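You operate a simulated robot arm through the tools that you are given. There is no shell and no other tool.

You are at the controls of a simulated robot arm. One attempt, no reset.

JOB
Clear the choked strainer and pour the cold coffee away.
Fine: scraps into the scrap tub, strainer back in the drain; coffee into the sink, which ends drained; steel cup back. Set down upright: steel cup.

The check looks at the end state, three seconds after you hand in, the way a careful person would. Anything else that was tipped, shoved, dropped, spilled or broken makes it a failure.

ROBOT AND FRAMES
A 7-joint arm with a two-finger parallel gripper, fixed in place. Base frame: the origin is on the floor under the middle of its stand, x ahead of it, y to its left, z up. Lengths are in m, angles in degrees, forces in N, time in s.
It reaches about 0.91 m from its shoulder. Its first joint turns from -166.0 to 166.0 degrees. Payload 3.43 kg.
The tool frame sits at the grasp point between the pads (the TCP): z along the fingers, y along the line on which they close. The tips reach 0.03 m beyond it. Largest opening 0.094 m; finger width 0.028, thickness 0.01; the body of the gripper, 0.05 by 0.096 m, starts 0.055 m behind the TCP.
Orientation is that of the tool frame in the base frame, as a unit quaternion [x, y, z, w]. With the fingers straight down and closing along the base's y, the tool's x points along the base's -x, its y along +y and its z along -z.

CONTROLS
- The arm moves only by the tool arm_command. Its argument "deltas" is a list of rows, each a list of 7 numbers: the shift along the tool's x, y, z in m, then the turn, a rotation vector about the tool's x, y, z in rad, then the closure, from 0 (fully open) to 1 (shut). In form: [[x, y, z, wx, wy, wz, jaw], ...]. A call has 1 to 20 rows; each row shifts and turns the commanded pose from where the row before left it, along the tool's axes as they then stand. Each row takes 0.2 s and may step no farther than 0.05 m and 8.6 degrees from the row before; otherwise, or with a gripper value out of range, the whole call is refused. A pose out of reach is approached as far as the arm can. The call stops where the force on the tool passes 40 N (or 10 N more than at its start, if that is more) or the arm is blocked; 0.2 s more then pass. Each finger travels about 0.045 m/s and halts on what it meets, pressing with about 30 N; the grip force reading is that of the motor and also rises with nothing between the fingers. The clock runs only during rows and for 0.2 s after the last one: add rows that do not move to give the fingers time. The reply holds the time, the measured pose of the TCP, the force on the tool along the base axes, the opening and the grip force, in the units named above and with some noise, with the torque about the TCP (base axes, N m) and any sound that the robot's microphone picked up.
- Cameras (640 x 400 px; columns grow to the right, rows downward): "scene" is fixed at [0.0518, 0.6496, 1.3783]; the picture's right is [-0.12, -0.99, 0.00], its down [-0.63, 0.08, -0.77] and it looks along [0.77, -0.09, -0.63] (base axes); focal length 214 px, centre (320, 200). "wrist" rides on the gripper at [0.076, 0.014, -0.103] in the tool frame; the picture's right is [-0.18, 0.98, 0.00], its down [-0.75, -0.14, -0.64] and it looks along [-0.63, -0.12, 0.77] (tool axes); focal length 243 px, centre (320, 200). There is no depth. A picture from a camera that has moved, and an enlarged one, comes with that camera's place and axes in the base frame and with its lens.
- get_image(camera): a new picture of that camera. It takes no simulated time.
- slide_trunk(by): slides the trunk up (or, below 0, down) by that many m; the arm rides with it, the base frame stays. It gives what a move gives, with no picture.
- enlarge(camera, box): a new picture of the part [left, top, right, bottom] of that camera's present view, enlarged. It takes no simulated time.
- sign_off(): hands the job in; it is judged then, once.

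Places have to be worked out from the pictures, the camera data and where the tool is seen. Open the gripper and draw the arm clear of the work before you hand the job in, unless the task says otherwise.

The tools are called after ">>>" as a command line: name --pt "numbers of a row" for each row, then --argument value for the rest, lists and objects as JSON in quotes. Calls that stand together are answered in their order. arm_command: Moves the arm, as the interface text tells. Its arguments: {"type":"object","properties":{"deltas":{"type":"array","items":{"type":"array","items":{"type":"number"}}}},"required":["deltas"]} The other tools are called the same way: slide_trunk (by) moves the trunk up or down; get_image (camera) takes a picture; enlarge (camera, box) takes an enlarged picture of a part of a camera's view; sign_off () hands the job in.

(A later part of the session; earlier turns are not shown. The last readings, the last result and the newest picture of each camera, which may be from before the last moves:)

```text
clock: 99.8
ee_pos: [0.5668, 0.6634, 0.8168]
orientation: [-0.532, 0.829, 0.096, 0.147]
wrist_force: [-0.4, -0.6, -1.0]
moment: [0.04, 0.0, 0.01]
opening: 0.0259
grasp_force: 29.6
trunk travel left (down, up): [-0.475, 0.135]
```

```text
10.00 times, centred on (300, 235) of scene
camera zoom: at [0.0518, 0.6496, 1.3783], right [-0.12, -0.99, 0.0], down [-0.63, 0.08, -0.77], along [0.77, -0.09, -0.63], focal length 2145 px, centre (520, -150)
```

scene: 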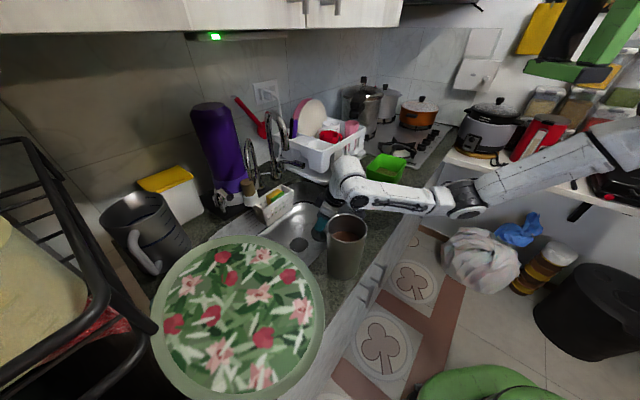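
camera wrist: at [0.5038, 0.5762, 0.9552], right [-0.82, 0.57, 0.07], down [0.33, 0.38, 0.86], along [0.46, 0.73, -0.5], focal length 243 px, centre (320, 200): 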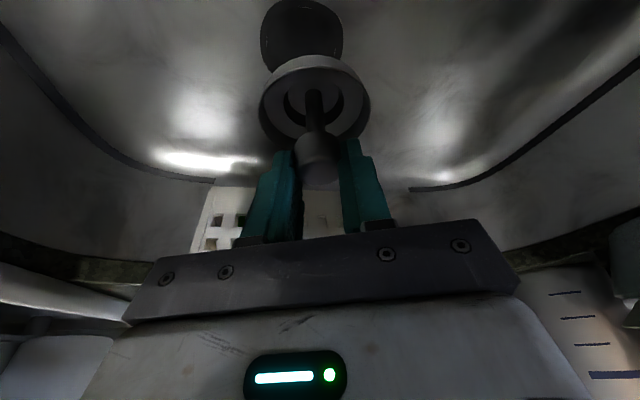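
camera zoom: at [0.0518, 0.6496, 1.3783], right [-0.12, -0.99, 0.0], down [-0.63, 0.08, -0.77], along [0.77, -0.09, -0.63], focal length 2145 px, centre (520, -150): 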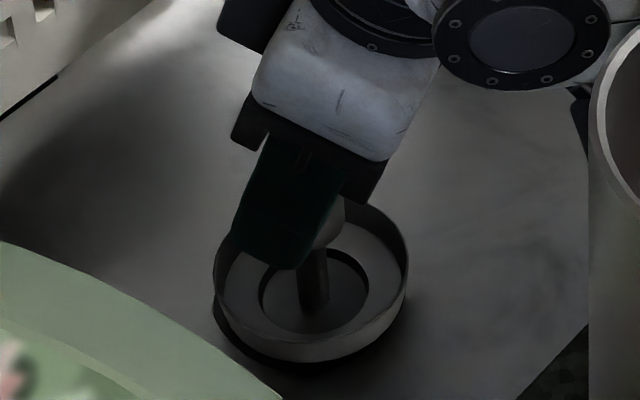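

No contact yet; about 6 mm to go. I continue in 2–3 mm steps.

>>> arm_command --pt "0.00087 0 0.00235 0 0 0 1" --pt "0.00087 0 0.00235 0 0 0 1" --pt "0 0 0 0 0 0 1"

>>> enlarge --camera "wrist" --box '[220, 20, 420, 200]'

>>> enlarge --camera "scene" --box '[276, 215, 324, 255]'

```text
clock: 100.6
ee_pos: [0.5651, 0.6641, 0.8137]
orientation: [-0.532, 0.828, 0.097, 0.148]
wrist_force: [0.0, -1.7, 9.0]
moment: [0.11, -0.19, 0.0]
opening: 0.0263
grasp_force: 30.3
trunk travel left (down, up): [-0.475, 0.135]
```

```text
2.22 times, centred on (320, 110) of wrist
camera zoom: at [0.5081, 0.5725, 0.8821], right [-0.82, 0.57, 0.07], down [0.33, 0.38, 0.86], along [0.46, 0.73, -0.5], focal length 539 px, centre (320, 400)
```

zoom: 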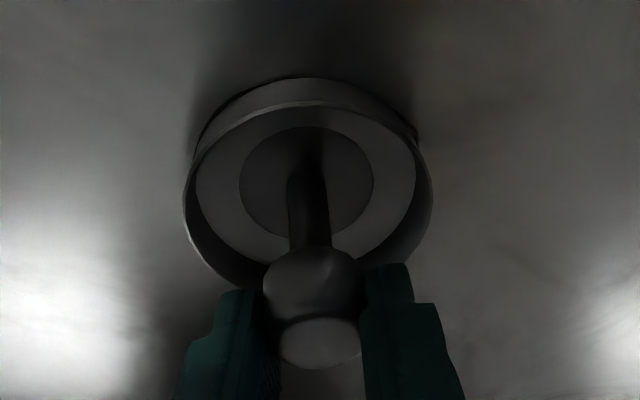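

```text
10.00 times, centred on (300, 235) of scene
camera zoom: at [0.0518, 0.6496, 1.3783], right [-0.12, -0.99, 0.0], down [-0.63, 0.08, -0.77], along [0.77, -0.09, -0.63], focal length 2145 px, centre (520, -150)
```

zoom: 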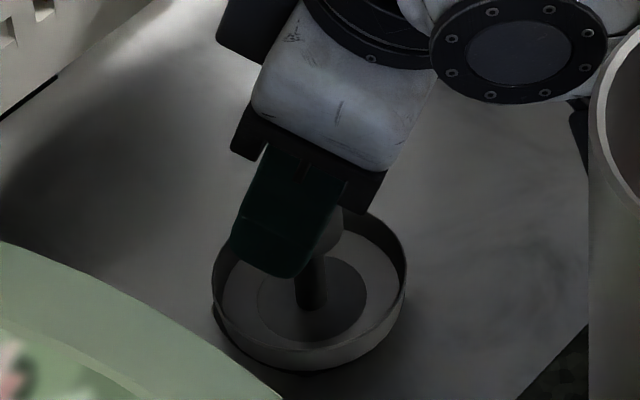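

Contact of 9 N, with the rim only ~3 mm above its old height by the readings, but a band of basket wall is still visible. I'll zoom in harder to see whether it is entering the hole.

>>> enlarge --camera "scene" --box '[290, 230, 322, 254]'

>>> enlarge --camera "wrist" --box '[255, 50, 385, 150]'

```text
16.00 times, centred on (306, 242) of scene
camera zoom: at [0.0518, 0.6496, 1.3783], right [-0.12, -0.99, 0.0], down [-0.63, 0.08, -0.77], along [0.77, -0.09, -0.63], focal length 3432 px, centre (544, -472)
```

zoom: 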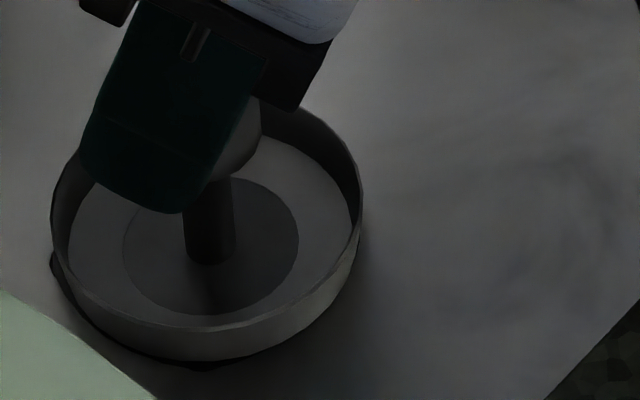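

```text
4.00 times, centred on (320, 100) of wrist
camera zoom: at [0.5081, 0.5725, 0.8821], right [-0.82, 0.57, 0.07], down [0.33, 0.38, 0.86], along [0.46, 0.73, -0.5], focal length 970 px, centre (320, 600)
```

zoom: 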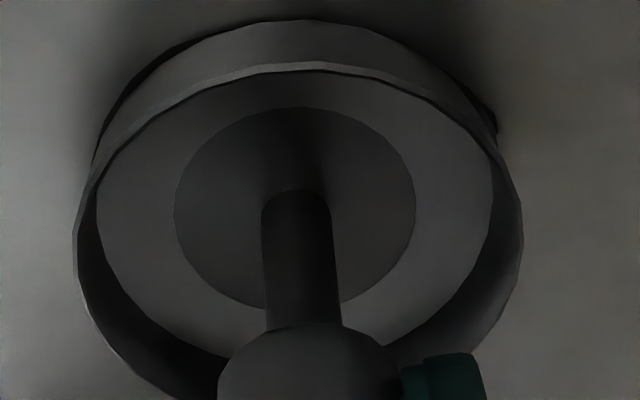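

The earlier "floor" at z≈0.768 was standing water (now gone), so a visible wall is normal when seated. The base looks ~1–1.5 mm off toward −y; I lift 3 mm, shift by that amount, and lower again to feel for the seat.

>>> arm_command --pt "-0.00104 0 -0.0028 0 0 0 1" --pt "-0.0008 0.0015 0.0005 0 0 0 1" --pt "0.00104 0 0.0028 0 0 0 1" --pt "0.0005 0 0.0014 0 0 0 1" --pt "0 0 0 0 0 0 1"

>>> enlarge --camera "scene" --box '[290, 230, 322, 254]'

>>> enlarge --camera "wrist" --box '[255, 50, 385, 150]'

```text
clock: 101.8
ee_pos: [0.5636, 0.6656, 0.812]
orientation: [-0.533, 0.827, 0.097, 0.15]
wrist_force: [-0.6, -2.0, 20.4]
moment: [0.06, -0.12, 0.15]
opening: 0.0261
grasp_force: 29.7
trunk travel left (down, up): [-0.475, 0.135]
```

```text
16.00 times, centred on (306, 242) of scene
camera zoom: at [0.0518, 0.6496, 1.3783], right [-0.12, -0.99, 0.0], down [-0.63, 0.08, -0.77], along [0.77, -0.09, -0.63], focal length 3432 px, centre (544, -472)
```

zoom: 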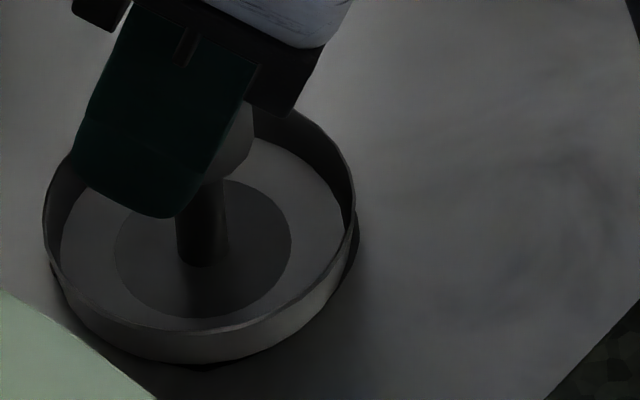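

```text
4.00 times, centred on (320, 100) of wrist
camera zoom: at [0.5076, 0.5741, 0.8812], right [-0.82, 0.56, 0.07], down [0.33, 0.38, 0.86], along [0.46, 0.73, -0.5], focal length 970 px, centre (320, 600)
```

zoom: 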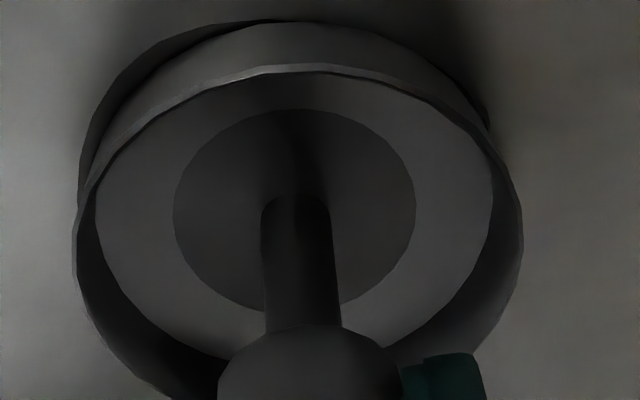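

The basket base shifted slightly too far; visually the balanced spot is ~1.4 mm back along the jaw axis. I lift 3 mm, move there, and lower again.

>>> arm_command --pt "-0.0014 0 -0.0037 0 0 0 1" --pt "0 -0.0014 0 0 0 0 1" --pt "0.00104 0 0.0028 0 0 0 1" --pt "0 0 0 0 0 0 1"

>>> enlarge --camera "wrist" --box '[255, 50, 385, 150]'

>>> enlarge --camera "scene" --box '[290, 230, 322, 254]'

```text
clock: 102.8
ee_pos: [0.5657, 0.6634, 0.8117]
orientation: [-0.532, 0.828, 0.097, 0.148]
wrist_force: [-5.4, -2.1, 20.0]
moment: [-0.02, 0.05, 0.13]
opening: 0.0261
grasp_force: 29.8
trunk travel left (down, up): [-0.475, 0.135]
```

```text
4.00 times, centred on (320, 100) of wrist
camera zoom: at [0.5083, 0.5733, 0.8809], right [-0.82, 0.56, 0.07], down [0.33, 0.38, 0.86], along [0.46, 0.73, -0.5], focal length 970 px, centre (320, 600)
```

zoom: 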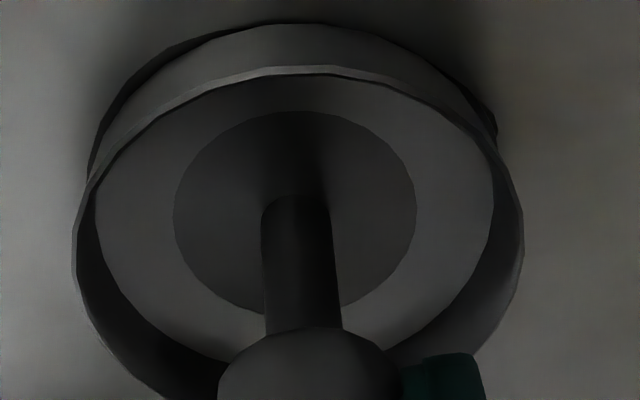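

```text
16.00 times, centred on (306, 242) of scene
camera zoom: at [0.0518, 0.6496, 1.3783], right [-0.12, -0.99, 0.0], down [-0.63, 0.08, -0.77], along [0.77, -0.09, -0.63], focal length 3432 px, centre (544, -472)
```

zoom: 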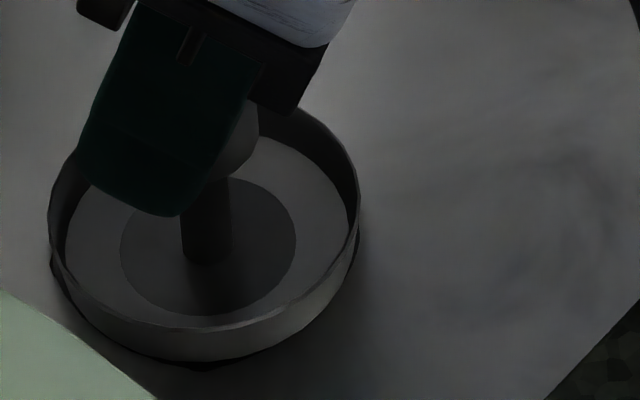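

Both views now show the base concentric with the drain and resting (20 N). I ease off slightly, open the jaws, and compare the knob with its original image position.

>>> arm_command --pt "-0.0004 0 -0.001 0 0 0 1" --pt "0 0 0 0 0 0 0.7" --pt "0 0 0 0 0 0 0.5" --pt "0 0 0 0 0 0 0.35" --pt "0 0 0 0 0 0 0.35" --pt "0 0 0 0 0 0 0.35"

>>> enlarge --camera "wrist" --box '[220, 40, 420, 220]'

>>> enlarge --camera "scene" --box '[270, 215, 334, 255]'

```text
clock: 104.2
ee_pos: [0.5657, 0.6646, 0.8103]
orientation: [-0.531, 0.829, 0.096, 0.146]
wrist_force: [-0.4, -0.1, 0.1]
moment: [0.02, -0.01, -0.03]
opening: 0.0611
grasp_force: 0.1
trunk travel left (down, up): [-0.475, 0.135]
```

```text
2.22 times, centred on (320, 130) of wrist
camera zoom: at [0.5089, 0.5732, 0.8804], right [-0.82, 0.57, 0.07], down [0.33, 0.38, 0.86], along [0.46, 0.73, -0.5], focal length 539 px, centre (320, 356)
```

zoom: 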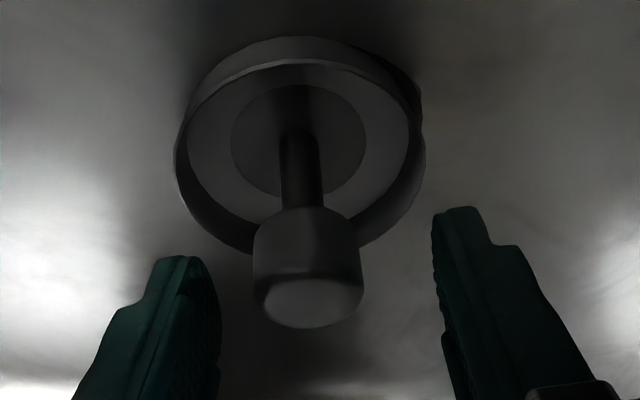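

```text
10.00 times, centred on (302, 235) of scene
camera zoom: at [0.0518, 0.6496, 1.3783], right [-0.12, -0.99, 0.0], down [-0.63, 0.08, -0.77], along [0.77, -0.09, -0.63], focal length 2145 px, centre (500, -150)
```

zoom: 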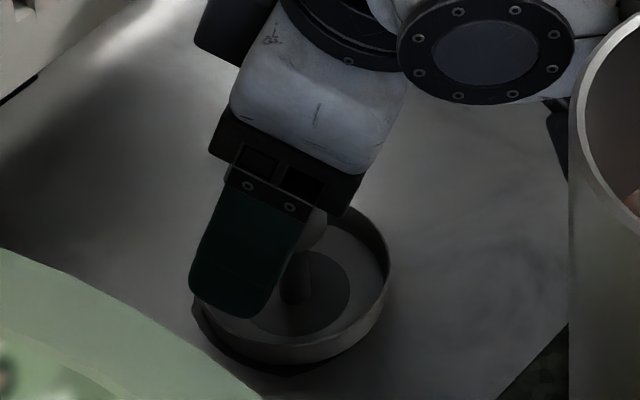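

Released; the strainer shifted a couple of millimetres as the jaws opened. I back out along the finger axis to view it properly.

>>> arm_command --pt "0 0 -0.015 0 0 0 0.35" --pt "0 0 -0.02 0 0 0 0.35" --pt "0 0 -0.03 0 0 0 0.35" --pt "0 0 -0.03 0 0 0 0.35" --pt "0 0 -0.03 0 0 0 0.35" --pt "0 0 0 0 0 0 0.35"

>>> enlarge --camera "scene" --box '[270, 215, 334, 255]'

>>> enlarge --camera "wrist" --box '[270, 20, 370, 120]'

```text
clock: 105.6
ee_pos: [0.5487, 0.623, 0.9296]
orientation: [-0.532, 0.829, 0.095, 0.147]
wrist_force: [0.3, 0.3, 0.7]
moment: [0.01, 0.01, -0.01]
opening: 0.0612
grasp_force: 0.0
trunk travel left (down, up): [-0.475, 0.135]
```

```text
10.00 times, centred on (302, 235) of scene
camera zoom: at [0.0518, 0.6496, 1.3783], right [-0.12, -0.99, 0.0], down [-0.63, 0.08, -0.77], along [0.77, -0.09, -0.63], focal length 2145 px, centre (500, -150)
```

zoom: 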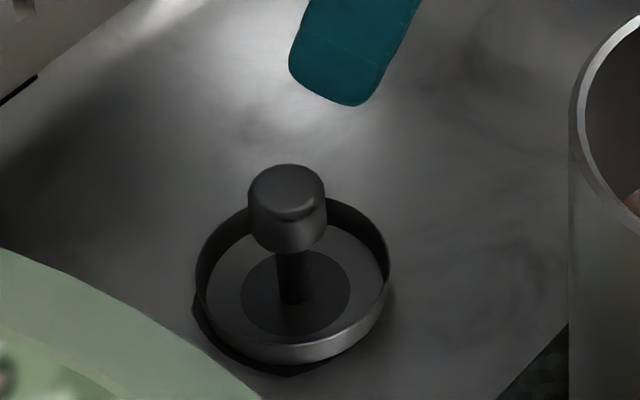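

```text
4.00 times, centred on (320, 70) of wrist
camera zoom: at [0.4913, 0.5322, 0.9987], right [-0.82, 0.57, 0.07], down [0.33, 0.38, 0.86], along [0.46, 0.73, -0.5], focal length 970 px, centre (320, 720)
```

zoom: 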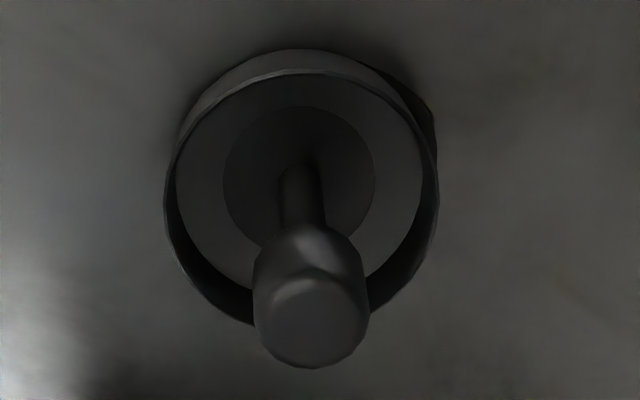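

The strainer sits within ~2 mm of its original spot but slightly off-centre, leaving a dark crescent on one side. I go back down and centre the knob with nearly closed (not squeezing) jaws, so it can settle into its seat.

>>> arm_command --pt "0 0 0.03 0 0 0 0.35" --pt "0 0 0.03 0 0 0 0.35" --pt "0 0 0.03 0 0 0 0.35" --pt "0 0 0.02 0 0 0 0.35" --pt "0 0 0.013 0 0 0 0.35" --pt "0 0 0 0 0 0 0.5" --pt "0 0 0 0 0 0 0.6" --pt "0 0 0 0 0 0 0.66" --pt "0 0 0 0 0 0 0.69" --pt "0 0 0 0 0 0 0.7" --pt "0 0 0 0 0 0 0.71" --pt "0 0 0 0 0 0 0.71"

>>> enlarge --camera "wrist" --box '[220, 40, 420, 220]'

>>> enlarge --camera "scene" --box '[270, 215, 334, 255]'

```text
clock: 108.2
ee_pos: [0.566, 0.6644, 0.8152]
orientation: [-0.531, 0.829, 0.096, 0.147]
wrist_force: [0.2, 0.2, 0.5]
moment: [-0.01, 0.02, -0.01]
opening: 0.0275
grasp_force: 0.4
trunk travel left (down, up): [-0.475, 0.135]
```

```text
2.22 times, centred on (320, 130) of wrist
camera zoom: at [0.5088, 0.5735, 0.8834], right [-0.82, 0.57, 0.07], down [0.33, 0.38, 0.86], along [0.46, 0.73, -0.5], focal length 539 px, centre (320, 356)
```

zoom: 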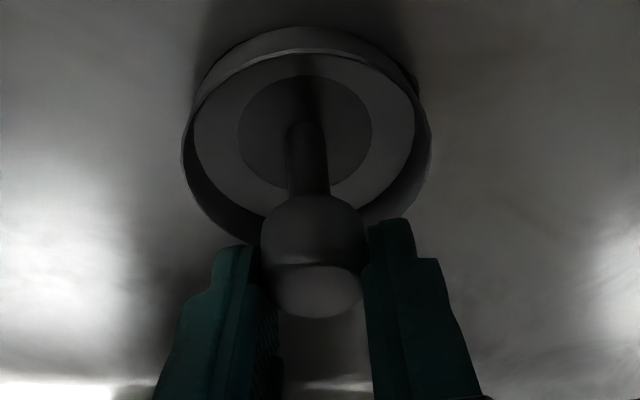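

```text
10.00 times, centred on (302, 235) of scene
camera zoom: at [0.0518, 0.6496, 1.3783], right [-0.12, -0.99, 0.0], down [-0.63, 0.08, -0.77], along [0.77, -0.09, -0.63], focal length 2145 px, centre (500, -150)
```

zoom: 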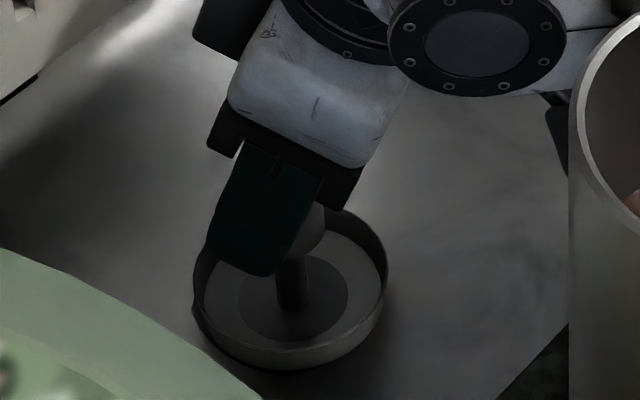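

The knob is centred to within a millimetre now. I grip it, press lightly, and make a small search motion to feel whether it drops into the seat.

>>> arm_command --pt "0 0 0 0 0 0 1" --pt "0 0 0 0 0 0 1" --pt "0.0005 0 0.0014 0 0 0 1" --pt "-0.0007 0.0009 0.0002 0 0 0 1" --pt "0 0 0 0 0 0 1"

>>> enlarge --camera "wrist" --box '[255, 40, 385, 140]'

>>> enlarge --camera "scene" --box '[270, 215, 334, 255]'

```text
clock: 109.4
ee_pos: [0.5668, 0.6659, 0.8137]
orientation: [-0.531, 0.829, 0.097, 0.148]
wrist_force: [2.5, -4.7, 12.3]
moment: [-0.47, 0.0, 0.14]
opening: 0.0258
grasp_force: 29.8
trunk travel left (down, up): [-0.475, 0.135]
```

```text
4.00 times, centred on (320, 90) of wrist
camera zoom: at [0.5091, 0.5743, 0.883], right [-0.82, 0.57, 0.07], down [0.33, 0.38, 0.86], along [0.46, 0.73, -0.5], focal length 970 px, centre (320, 640)
```

zoom: 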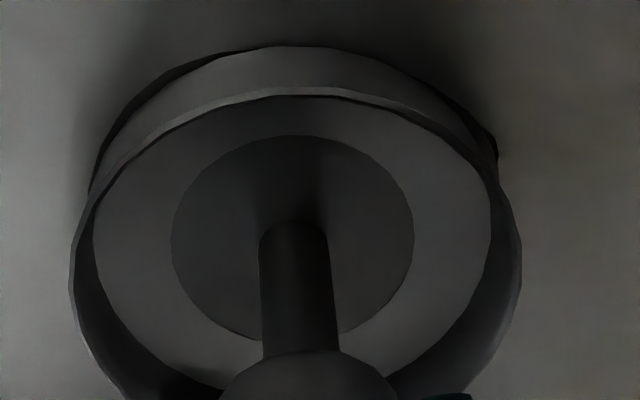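

```text
10.00 times, centred on (302, 235) of scene
camera zoom: at [0.0518, 0.6496, 1.3783], right [-0.12, -0.99, 0.0], down [-0.63, 0.08, -0.77], along [0.77, -0.09, -0.63], focal length 2145 px, centre (500, -150)
```

zoom: 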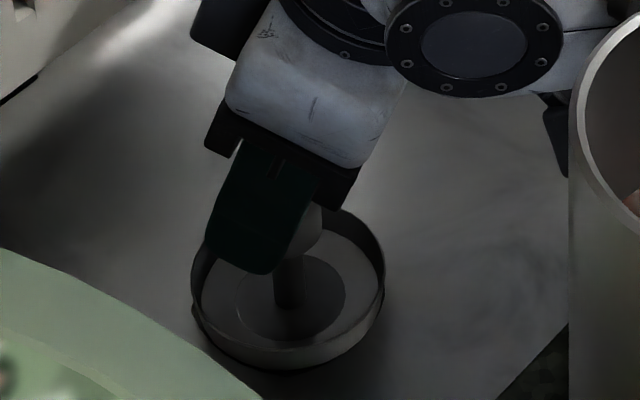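

It looks concentric; I'll search a little in the near–far direction with light pressure to see whether it drops.

>>> arm_command --pt "-0.0007 0 0.0006 0 0 0 1" --pt "-0.0005 0 0.0004 0 0 0 1"

>>> arm_command --pt "-0.0006 0 0.0003 0 0 0 1" --pt "0 0 0 0 0 0 1"

>>> enlarge --camera "wrist" --box '[255, 40, 385, 140]'

```text
clock: 110.0
ee_pos: [0.5665, 0.6671, 0.8136]
orientation: [-0.532, 0.828, 0.098, 0.149]
wrist_force: [2.4, -6.2, 20.7]
moment: [-0.27, -0.07, 0.16]
opening: 0.0259
grasp_force: 30.2
trunk travel left (down, up): [-0.475, 0.135]
```

```text
clock: 110.6
ee_pos: [0.5668, 0.6671, 0.8114]
orientation: [-0.531, 0.829, 0.096, 0.147]
wrist_force: [1.6, -2.5, 19.6]
moment: [-0.01, -0.12, 0.09]
opening: 0.0256
grasp_force: 29.6
trunk travel left (down, up): [-0.475, 0.135]
```

```text
4.00 times, centred on (320, 90) of wrist
camera zoom: at [0.5089, 0.5756, 0.8821], right [-0.82, 0.57, 0.07], down [0.33, 0.38, 0.86], along [0.46, 0.73, -0.5], focal length 970 px, centre (320, 640)
```

zoom: 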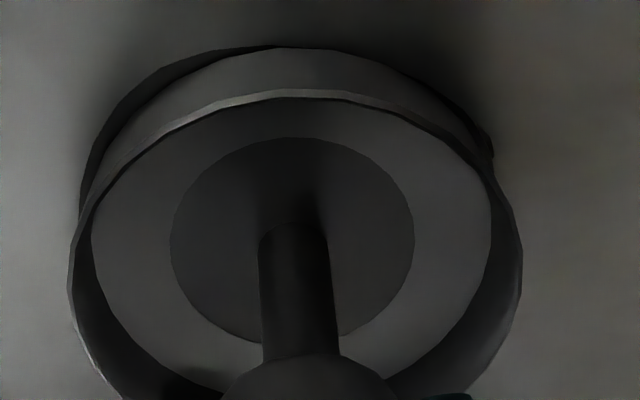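

Readings are inconclusive because the knob can slip in the jaws under load, so I'll judge by the picture: zoom on the rim from the fixed camera at the same scale as at the start.

>>> enlarge --camera "scene" --box '[270, 215, 334, 255]'

>>> enlarge --camera "scene" --box '[284, 228, 316, 252]'

```text
10.00 times, centred on (302, 235) of scene
camera zoom: at [0.0518, 0.6496, 1.3783], right [-0.12, -0.99, 0.0], down [-0.63, 0.08, -0.77], along [0.77, -0.09, -0.63], focal length 2145 px, centre (500, -150)
```

zoom: 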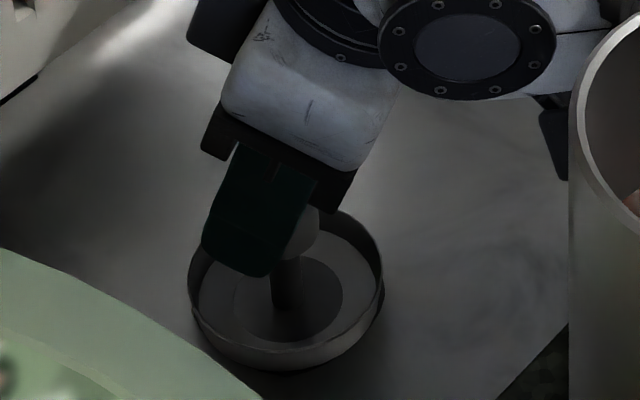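

```text
16.00 times, centred on (300, 240) of scene
camera zoom: at [0.0518, 0.6496, 1.3783], right [-0.12, -0.99, 0.0], down [-0.63, 0.08, -0.77], along [0.77, -0.09, -0.63], focal length 3432 px, centre (640, -440)
```

zoom: 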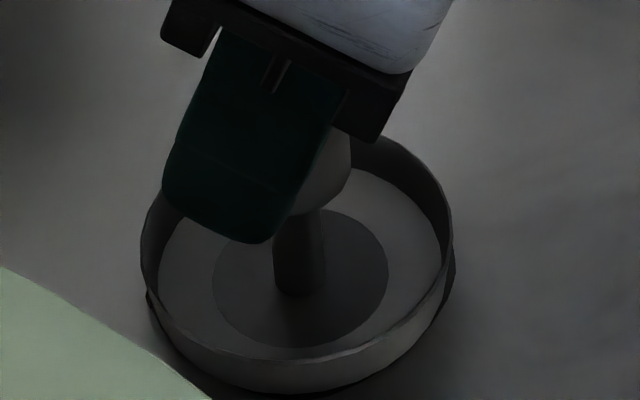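

The rim is within ~1 mm of its original place. I relieve the pressure and open gently, then back out to compare knob position with the start.

>>> arm_command --pt "0.0003 -0.0007 0 0 0 0 1" --pt "-0.0008 0 -0.0021 0 0 0 1" --pt "0 0 0 0 0 0 0.72" --pt "0 0 0 0 0 0 0.7" --pt "0 0 0 0 0 0 0.65" --pt "0 0 0 0 0 0 0.55" --pt "0 0 0 0 0 0 0.4" --pt "0 0 0 0 0 0 0.35" --pt "0 0 -0.02 0 0 0 0.35" --pt "0 0 -0.03 0 0 0 0.35" --pt "0 0 -0.03 0 0 0 0.35" --pt "0 0 -0.03 0 0 0 0.35" --pt "0 0 0 0 0 0 0.35"

>>> enlarge --camera "scene" --box '[270, 215, 334, 255]'

>>> enlarge --camera "wrist" --box '[270, 20, 370, 120]'

```text
clock: 113.4
ee_pos: [0.5535, 0.6318, 0.9171]
orientation: [-0.531, 0.829, 0.096, 0.147]
wrist_force: [-0.2, 0.6, -0.4]
moment: [-0.01, 0.0, 0.0]
opening: 0.061
grasp_force: 0.0
trunk travel left (down, up): [-0.475, 0.135]
```

```text
10.00 times, centred on (302, 235) of scene
camera zoom: at [0.0518, 0.6496, 1.3783], right [-0.12, -0.99, 0.0], down [-0.63, 0.08, -0.77], along [0.77, -0.09, -0.63], focal length 2145 px, centre (500, -150)
```

zoom: 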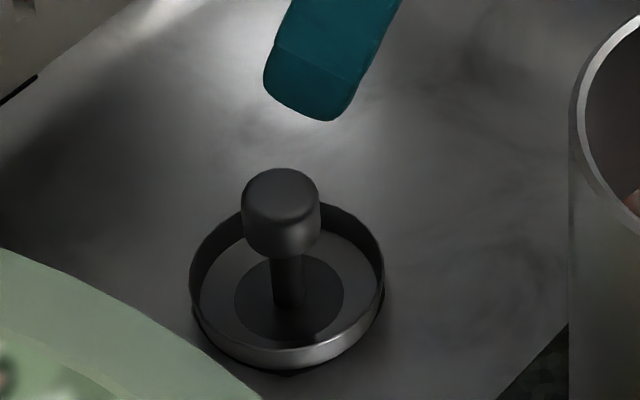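

```text
4.00 times, centred on (320, 70) of wrist
camera zoom: at [0.497, 0.5405, 0.9872], right [-0.82, 0.57, 0.07], down [0.33, 0.38, 0.86], along [0.46, 0.73, -0.5], focal length 970 px, centre (320, 720)
```

zoom: 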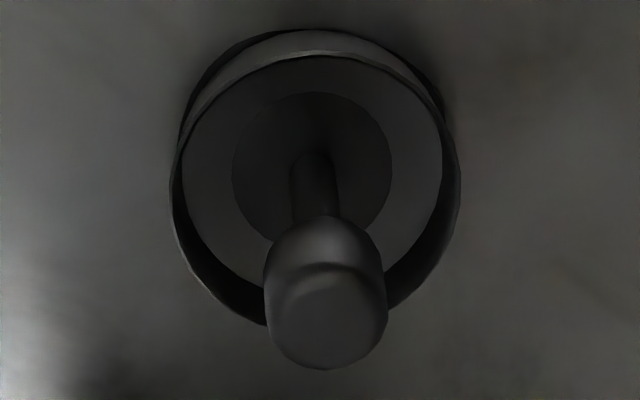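

The knob and rim match their original image positions to within a pixel, so the strainer is properly back, empty, and the sink floor is bare. Now for the coffee: I retreat from the sink and rise to a safe height.

>>> arm_command --pt "0.0295 -0.0035 -0.0109 0 0 0 0.35" --pt "0.0295 -0.0035 -0.0109 0 0 0 0.35" --pt "-0.0138 0 -0.0375 0 0 0 0.2" --pt "-0.0138 0 -0.0375 0 0 0 0.1" --pt "-0.0138 0 -0.0375 0 0 0 0" --pt "-0.0138 0 -0.0375 0 0 0 0" --pt "-0.0138 0 -0.0375 0 0 0 0" --pt "-0.0138 0 -0.0375 0 0 0 0" --pt "-0.0138 0 -0.0375 0 0 0 0" --pt "0 0 0 0 0 0 0"

>>> get_image --camera "scene"

>>> get_image --camera "wrist"

```text
clock: 115.6
ee_pos: [0.5316, 0.5705, 1.1956]
orientation: [-0.531, 0.829, 0.097, 0.147]
wrist_force: [-0.3, 0.8, -0.5]
moment: [0.04, -0.02, -0.01]
opening: 0.094
grasp_force: 0.0
trunk travel left (down, up): [-0.475, 0.135]
```

```text
taken
```

scene: 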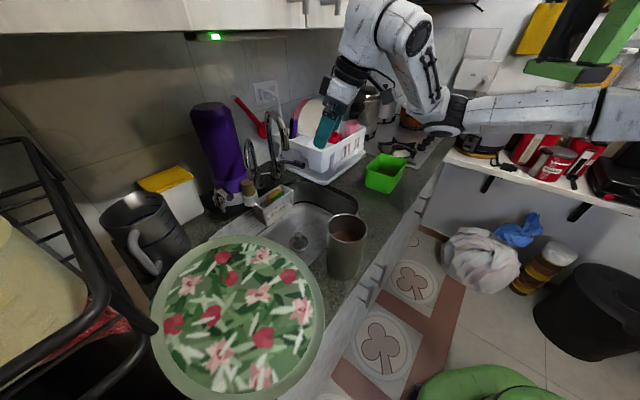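

```text
taken
camera wrist: at [0.474, 0.4792, 1.2657], right [-0.82, 0.57, 0.07], down [0.33, 0.38, 0.86], along [0.46, 0.73, -0.5], focal length 243 px, centre (320, 200)
```

wrist: 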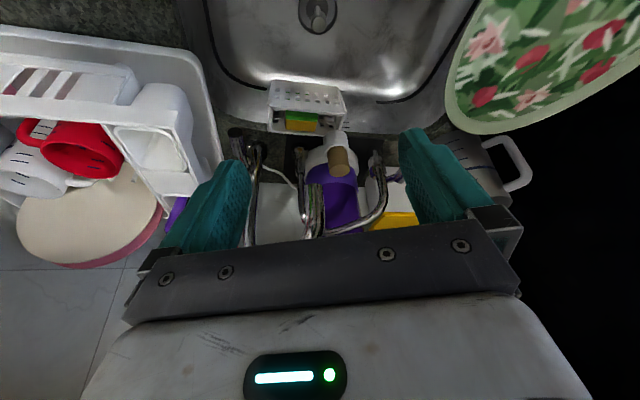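

Now I yaw to square and pitch the hand to about 10° below horizontal, in free space, to check the side-grasp pose.

>>> arm_command --pt "0 0 0 0.0495 0 0.134 0" --pt "0 0 0 0.0495 0 0.134 0" --pt "0 0 0 0 -0.131 0 0" --pt "0 0 0 0 -0.131 0 0" --pt "0 0 0 0 -0.131 0 0" --pt "0 0 0 0 -0.131 0 0" --pt "0 0 0 0 -0.131 0 0" --pt "0 0 0 0 -0.131 0 0" --pt "0 0 0 0 -0.131 0 0" --pt "0 0 0 0 -0.131 0 0" --pt "0 0 0 0 0 0 0"

>>> get_image --camera "scene"

```text
clock: 118.0
ee_pos: [0.5335, 0.5714, 1.1957]
orientation: [-0.315, 0.696, 0.268, 0.587]
wrist_force: [0.0, 0.6, 0.3]
moment: [-0.01, 0.01, -0.01]
opening: 0.094
grasp_force: 0.1
trunk travel left (down, up): [-0.475, 0.135]
```

```text
taken
```

scene: 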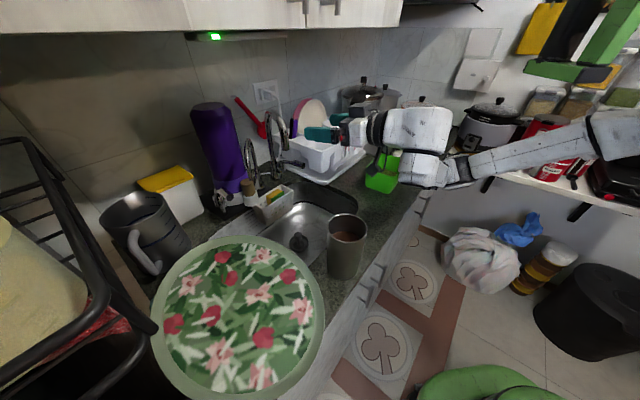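

The hand is square and 10° below horizontal near the pour position. With the hand empty, I test how far it can roll about its axis (the pouring motion).

>>> arm_command --pt "0 0 0 0 0 -0.146 0" --pt "0 0 0 0 0 -0.146 0" --pt "0 0 0 0 0 -0.146 0" --pt "0 0 0 0 0 -0.146 0" --pt "0 0 0 0 0 -0.146 0" --pt "0 0 0 0 0 -0.146 0" --pt "0 0 0 0 0 -0.146 0" --pt "0 0 0 0 0 -0.146 0" --pt "0 0 0 0 0 0 0"

>>> arm_command --pt "0 0 0 0 0 -0.146 0" --pt "0 0 0 0 0 -0.146 0" --pt "0 0 0 0 0 -0.146 0" --pt "0 0 0 0 0 -0.146 0" --pt "0 0 0 0 0 -0.146 0" --pt "0 0 0 0 0 -0.146 0" --pt "0 0 0 0 0 -0.146 0" --pt "0 0 0 0 0 0 0"

>>> get_image --camera "scene"

```text
clock: 120.0
ee_pos: [0.5332, 0.5702, 1.1973]
orientation: [0.648, -0.406, 0.1, -0.637]
wrist_force: [-0.6, 0.5, 0.0]
moment: [-0.01, 0.02, 0.0]
opening: 0.0939
grasp_force: 0.2
trunk travel left (down, up): [-0.475, 0.135]
```

```text
clock: 121.8
ee_pos: [0.5337, 0.5708, 1.1966]
orientation: [0.763, -0.036, 0.399, -0.507]
wrist_force: [-0.4, 0.1, 0.8]
moment: [0.04, 0.0, 0.0]
opening: 0.0942
grasp_force: 0.1
trunk travel left (down, up): [-0.475, 0.135]
```

```text
taken
```

scene: 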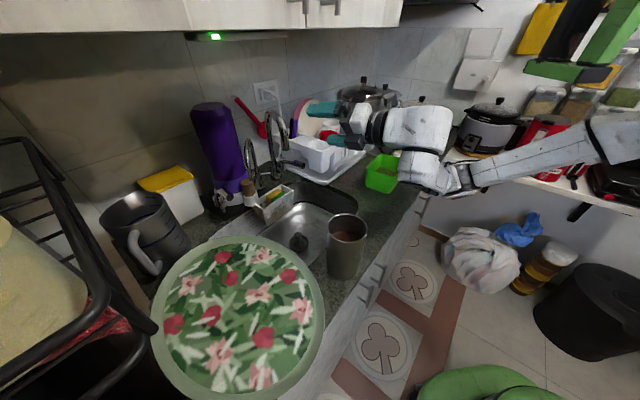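

The roll reaches 125° without trouble. I test a bit further to know the margin.

>>> arm_command --pt "0 0 0 0 0 -0.146 0" --pt "0 0 0 0 0 -0.146 0" --pt "0 0 0 0 0 -0.146 0" --pt "0 0 0 0 0 0 0"

```text
clock: 122.8
ee_pos: [0.5334, 0.5696, 1.1957]
orientation: [0.753, 0.131, 0.499, -0.409]
wrist_force: [0.4, 0.2, 0.5]
moment: [0.01, -0.01, -0.02]
opening: 0.0939
grasp_force: 0.0
trunk travel left (down, up): [-0.475, 0.135]
```

150° is fine too. I roll back to the grasp orientation and draw back to a point in front of the cup.

>>> arm_command --pt "0 0 0 0 0 0.146 0" --pt "0 0 0 0 0 0.146 0" --pt "0 0 0 0 0 0.146 0" --pt "0 0 0 0 0 0.146 0" --pt "0 0 0 0 0 0.146 0" --pt "0 0 0 0 0 0.146 0" --pt "0 0 0 0 0 0.146 0" --pt "0 0 0 0 0 0.146 0" --pt "0 0 0 0 0 0.146 0" --pt "0 0 0 0 0 0.146 0" --pt "0 0 0 0 0 0.146 0" --pt "0 0 0 0 0 0.146 0" --pt "0 0 0 0 0 0.146 0" --pt "0 0 0 0 0 0.146 0" --pt "0 0 0 0 0 0.146 0" --pt "0 0 0 0 0 0.146 0" --pt "0 0 0 0 0 0.146 0" --pt "0 0 0 0 0 0.146 0" --pt "0 0 0 0 0 0 0"

>>> arm_command --pt "0.0059 0.0148 -0.0346 0 0 0 0" --pt "0.0059 0.0148 -0.0346 0 0 0 0" --pt "0.0059 0.0148 -0.0346 0 0 0 0" --pt "0.0059 0.0148 -0.0346 0 0 0 0" --pt "0.0059 0.0148 -0.0346 0 0 0 0" --pt "0.0059 0.0148 -0.0346 0 0 0 0" --pt "0.0059 0.0148 -0.0346 0 0 0 0" --pt "0.0059 0.0148 -0.0346 0 0 0 0" --pt "0 0 0 0 0 0 0"

>>> get_image --camera "scene"

>>> get_image --camera "wrist"

```text
clock: 126.8
ee_pos: [0.5318, 0.5703, 1.1959]
orientation: [-0.316, 0.696, 0.27, 0.586]
wrist_force: [-0.8, -0.4, -0.2]
moment: [0.0, 0.02, 0.0]
opening: 0.0941
grasp_force: 0.1
trunk travel left (down, up): [-0.475, 0.135]
```

```text
clock: 128.8
ee_pos: [0.2573, 0.4354, 1.1966]
orientation: [-0.316, 0.696, 0.269, 0.586]
wrist_force: [1.0, 0.2, -0.6]
moment: [0.03, -0.01, 0.02]
opening: 0.0941
grasp_force: 0.1
trunk travel left (down, up): [-0.475, 0.135]
```

```text
taken
```

scene: 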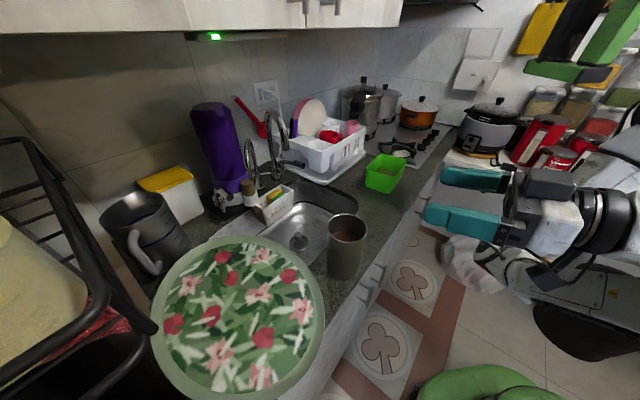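

```text
taken
camera wrist: at [0.1717, 0.3591, 1.138], right [-0.72, 0.67, 0.19], down [-0.22, -0.48, 0.85], along [0.66, 0.57, 0.49], focal length 243 px, centre (320, 200)
```

wrist: 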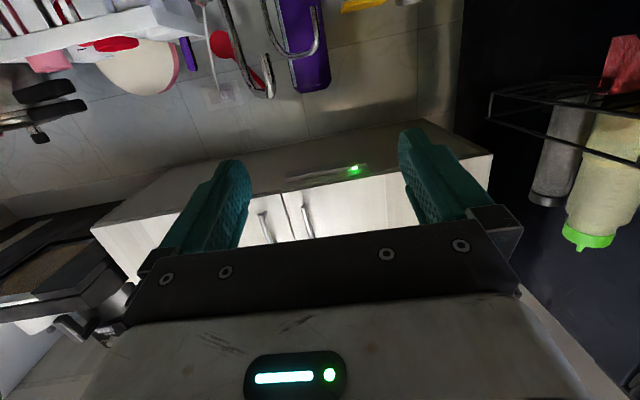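

The pre-grasp pose is reached. I'll zoom on the cup to pin its present centre.

>>> enlarge --camera "scene" --box '[310, 200, 390, 290]'

>>> enlarge --camera "scene" --box '[400, 140, 560, 280]'

```text
4.44 times, centred on (350, 245) of scene
camera zoom: at [0.0518, 0.6496, 1.3783], right [-0.12, -0.99, 0.0], down [-0.63, 0.08, -0.77], along [0.77, -0.09, -0.63], focal length 953 px, centre (187, 0)
```

zoom: 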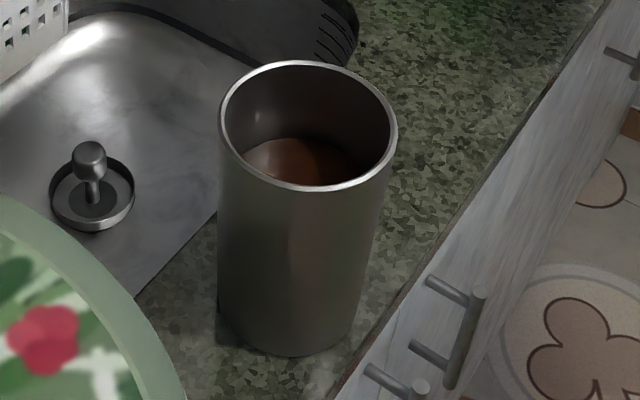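

```text
2.86 times, centred on (480, 210) of scene
camera zoom: at [0.0518, 0.6496, 1.3783], right [-0.12, -0.99, 0.0], down [-0.63, 0.08, -0.77], along [0.77, -0.09, -0.63], focal length 613 px, centre (-137, 171)
```

zoom: 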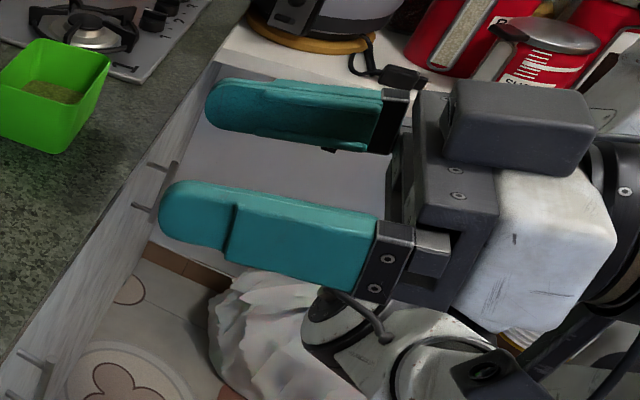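

The cup is at about (0.360, 0.554), straight ahead of the fingers along the tool axis. I lower to z≈0.995 in front of the counter edge.

>>> arm_command --pt "0.0329 0 0.0056 0 0 0 0" --pt "0.0329 0 0.0056 0 0 0 0" --pt "0.0329 0 0.0056 0 0 0 0" --pt "0.0329 0 0.0056 0 0 0 0" --pt "0.0329 0 0.0056 0 0 0 0" --pt "0.0329 0 0.0056 0 0 0 0" --pt "0 0 0 0 0 0 0"

>>> get_image --camera "scene"

>>> get_image --camera "wrist"

```text
clock: 130.4
ee_pos: [0.2581, 0.4372, 0.9964]
orientation: [-0.315, 0.696, 0.268, 0.586]
wrist_force: [-0.4, -0.7, -0.5]
moment: [0.0, 0.01, 0.02]
opening: 0.0943
grasp_force: 0.1
trunk travel left (down, up): [-0.475, 0.135]
```

```text
taken
```

scene: 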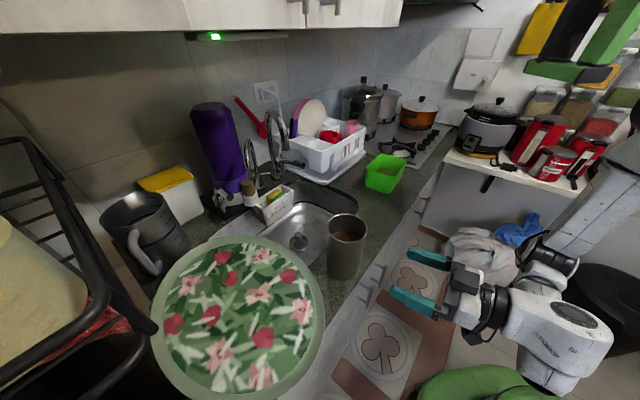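

```text
taken
camera wrist: at [0.1728, 0.361, 0.9385], right [-0.72, 0.67, 0.18], down [-0.22, -0.48, 0.85], along [0.66, 0.57, 0.49], focal length 243 px, centre (320, 200)
```

wrist: 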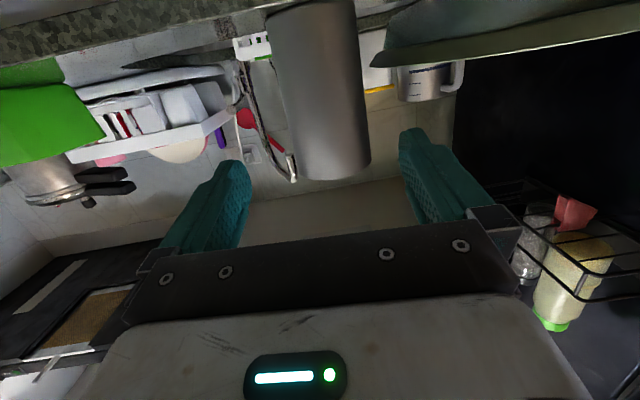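

The cup is well centred between the fingers in this view. I advance 7.5 cm toward it and re-check alignment before straddling.

>>> arm_command --pt "-0.0042 0 0.0247 0 0 0 0" --pt "-0.0042 0 0.0247 0 0 0 0" --pt "-0.0042 0 0.0247 0 0 0 0" --pt "0 0 0 0 0 0 0"

>>> get_image --camera "wrist"

>>> enlarge --camera "scene" --box '[310, 200, 470, 310]'

```text
clock: 131.4
ee_pos: [0.3089, 0.4945, 0.9971]
orientation: [-0.316, 0.696, 0.269, 0.587]
wrist_force: [-0.8, 0.9, 0.6]
moment: [-0.02, 0.01, -0.07]
opening: 0.0939
grasp_force: 0.0
trunk travel left (down, up): [-0.475, 0.135]
```

```text
taken
camera wrist: at [0.2222, 0.4182, 0.938], right [-0.72, 0.67, 0.18], down [-0.22, -0.48, 0.85], along [0.66, 0.57, 0.49], focal length 243 px, centre (320, 200)
```

wrist: 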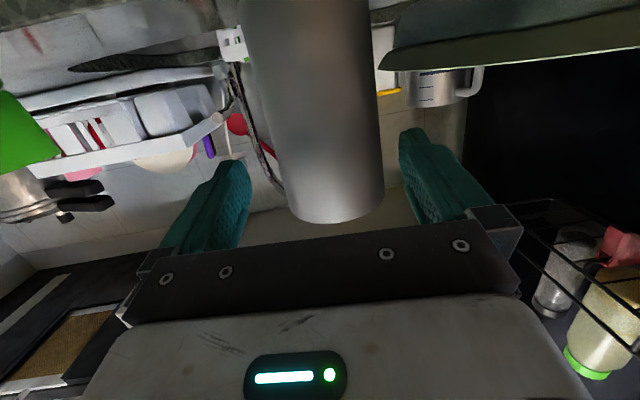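

```text
3.64 times, centred on (390, 255) of scene
camera zoom: at [0.0518, 0.6496, 1.3783], right [-0.12, -0.99, 0.0], down [-0.63, 0.08, -0.77], along [0.77, -0.09, -0.63], focal length 780 px, centre (66, 0)
```

zoom: 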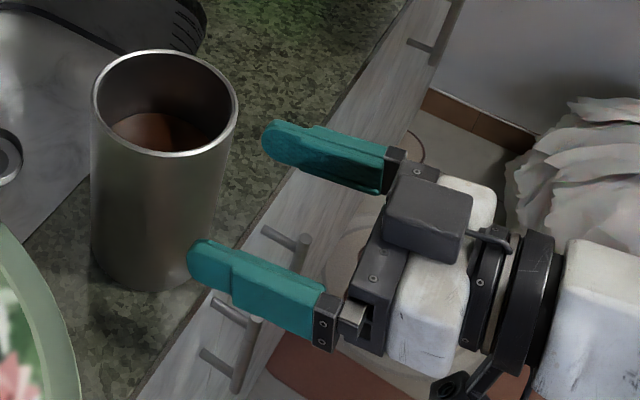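

I'll enlarge the wrist view to measure the cup's edges precisely relative to the finger centre.

>>> enlarge --camera "wrist" --box '[220, 90, 420, 240]'

```text
2.67 times, centred on (320, 165) of wrist
camera zoom: at [0.2222, 0.4182, 0.938], right [-0.72, 0.67, 0.18], down [-0.22, -0.48, 0.85], along [0.66, 0.57, 0.49], focal length 647 px, centre (320, 293)
```

zoom: 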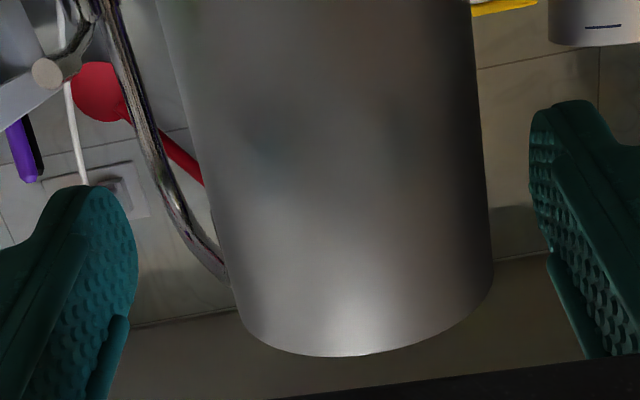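

The cup is 3.9 mm to the +y side of the tool axis. I shift by that and check again.

>>> arm_command --pt "0 0.0039 0 0 0 0 0" --pt "0 0 0 0 0 0 0"

>>> enlarge --camera "wrist" --box '[220, 90, 420, 240]'

```text
clock: 132.0
ee_pos: [0.3049, 0.4984, 0.9961]
orientation: [-0.317, 0.696, 0.269, 0.586]
wrist_force: [0.2, 0.1, 0.6]
moment: [0.02, 0.04, -0.01]
opening: 0.0942
grasp_force: 0.0
trunk travel left (down, up): [-0.475, 0.135]
```

```text
2.67 times, centred on (320, 165) of wrist
camera zoom: at [0.219, 0.4207, 0.9381], right [-0.72, 0.67, 0.18], down [-0.22, -0.48, 0.85], along [0.66, 0.57, 0.49], focal length 647 px, centre (320, 293)
```

zoom: 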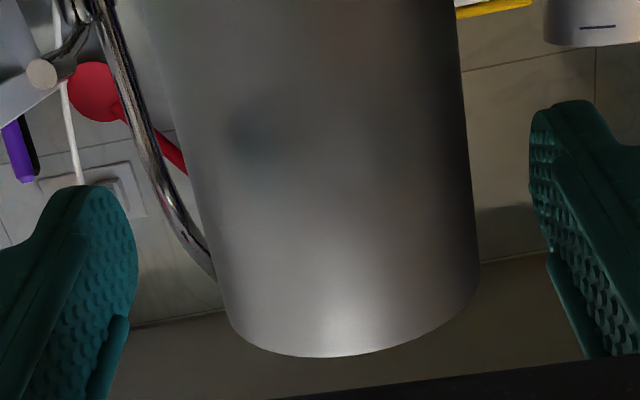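

Centred now. I advance the remaining ~7 cm so the fingers straddle the cup.

>>> arm_command --pt "-0.0025 0 0.0148 0 0 0 0" --pt "-0.0025 0 0.0148 0 0 0 0" --pt "0 0 0 0 0 0 0"

>>> get_image --camera "wrist"

>>> enlarge --camera "scene" --box '[310, 200, 470, 310]'

```text
clock: 132.8
ee_pos: [0.3232, 0.5208, 0.9973]
orientation: [-0.317, 0.696, 0.269, 0.586]
wrist_force: [-0.1, 0.2, -0.1]
moment: [0.01, -0.01, 0.0]
opening: 0.094
grasp_force: 0.0
trunk travel left (down, up): [-0.475, 0.135]
```

```text
taken
camera wrist: at [0.2382, 0.4424, 0.9389], right [-0.72, 0.67, 0.18], down [-0.22, -0.48, 0.85], along [0.66, 0.57, 0.49], focal length 243 px, centre (320, 200)
```

wrist: 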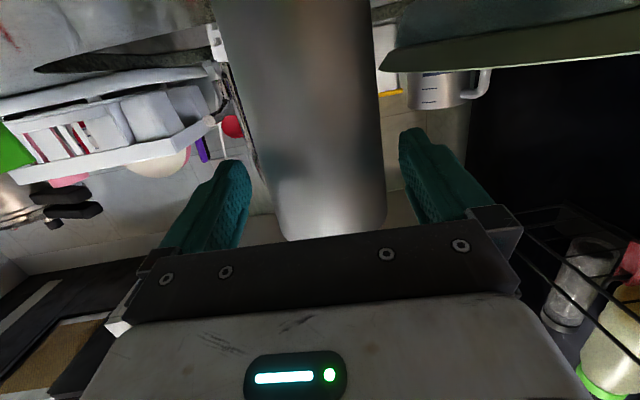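

```text
3.64 times, centred on (390, 255) of scene
camera zoom: at [0.0518, 0.6496, 1.3783], right [-0.12, -0.99, 0.0], down [-0.63, 0.08, -0.77], along [0.77, -0.09, -0.63], focal length 780 px, centre (66, 0)
```

zoom: 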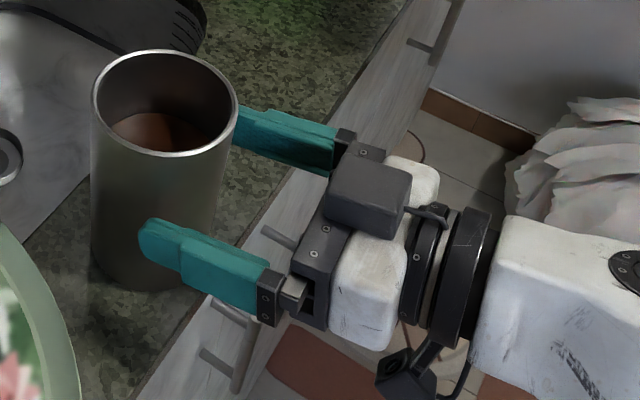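

Starting to straddle; I zoom for a last centring check before the cup's widest part enters.

>>> enlarge --camera "wrist" --box '[220, 90, 420, 240]'

```text
2.67 times, centred on (320, 165) of wrist
camera zoom: at [0.2382, 0.4424, 0.9389], right [-0.72, 0.67, 0.18], down [-0.22, -0.48, 0.85], along [0.66, 0.57, 0.49], focal length 647 px, centre (320, 293)
```

zoom: 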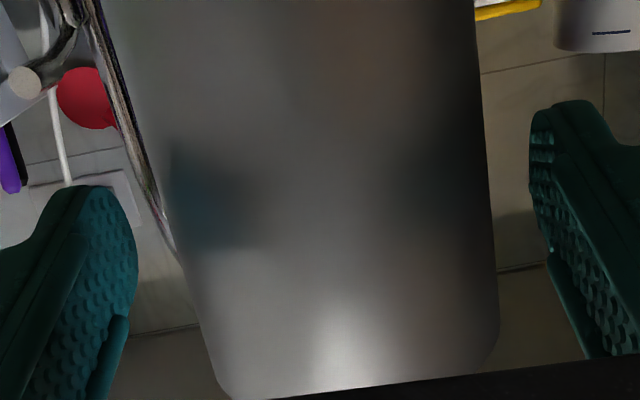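

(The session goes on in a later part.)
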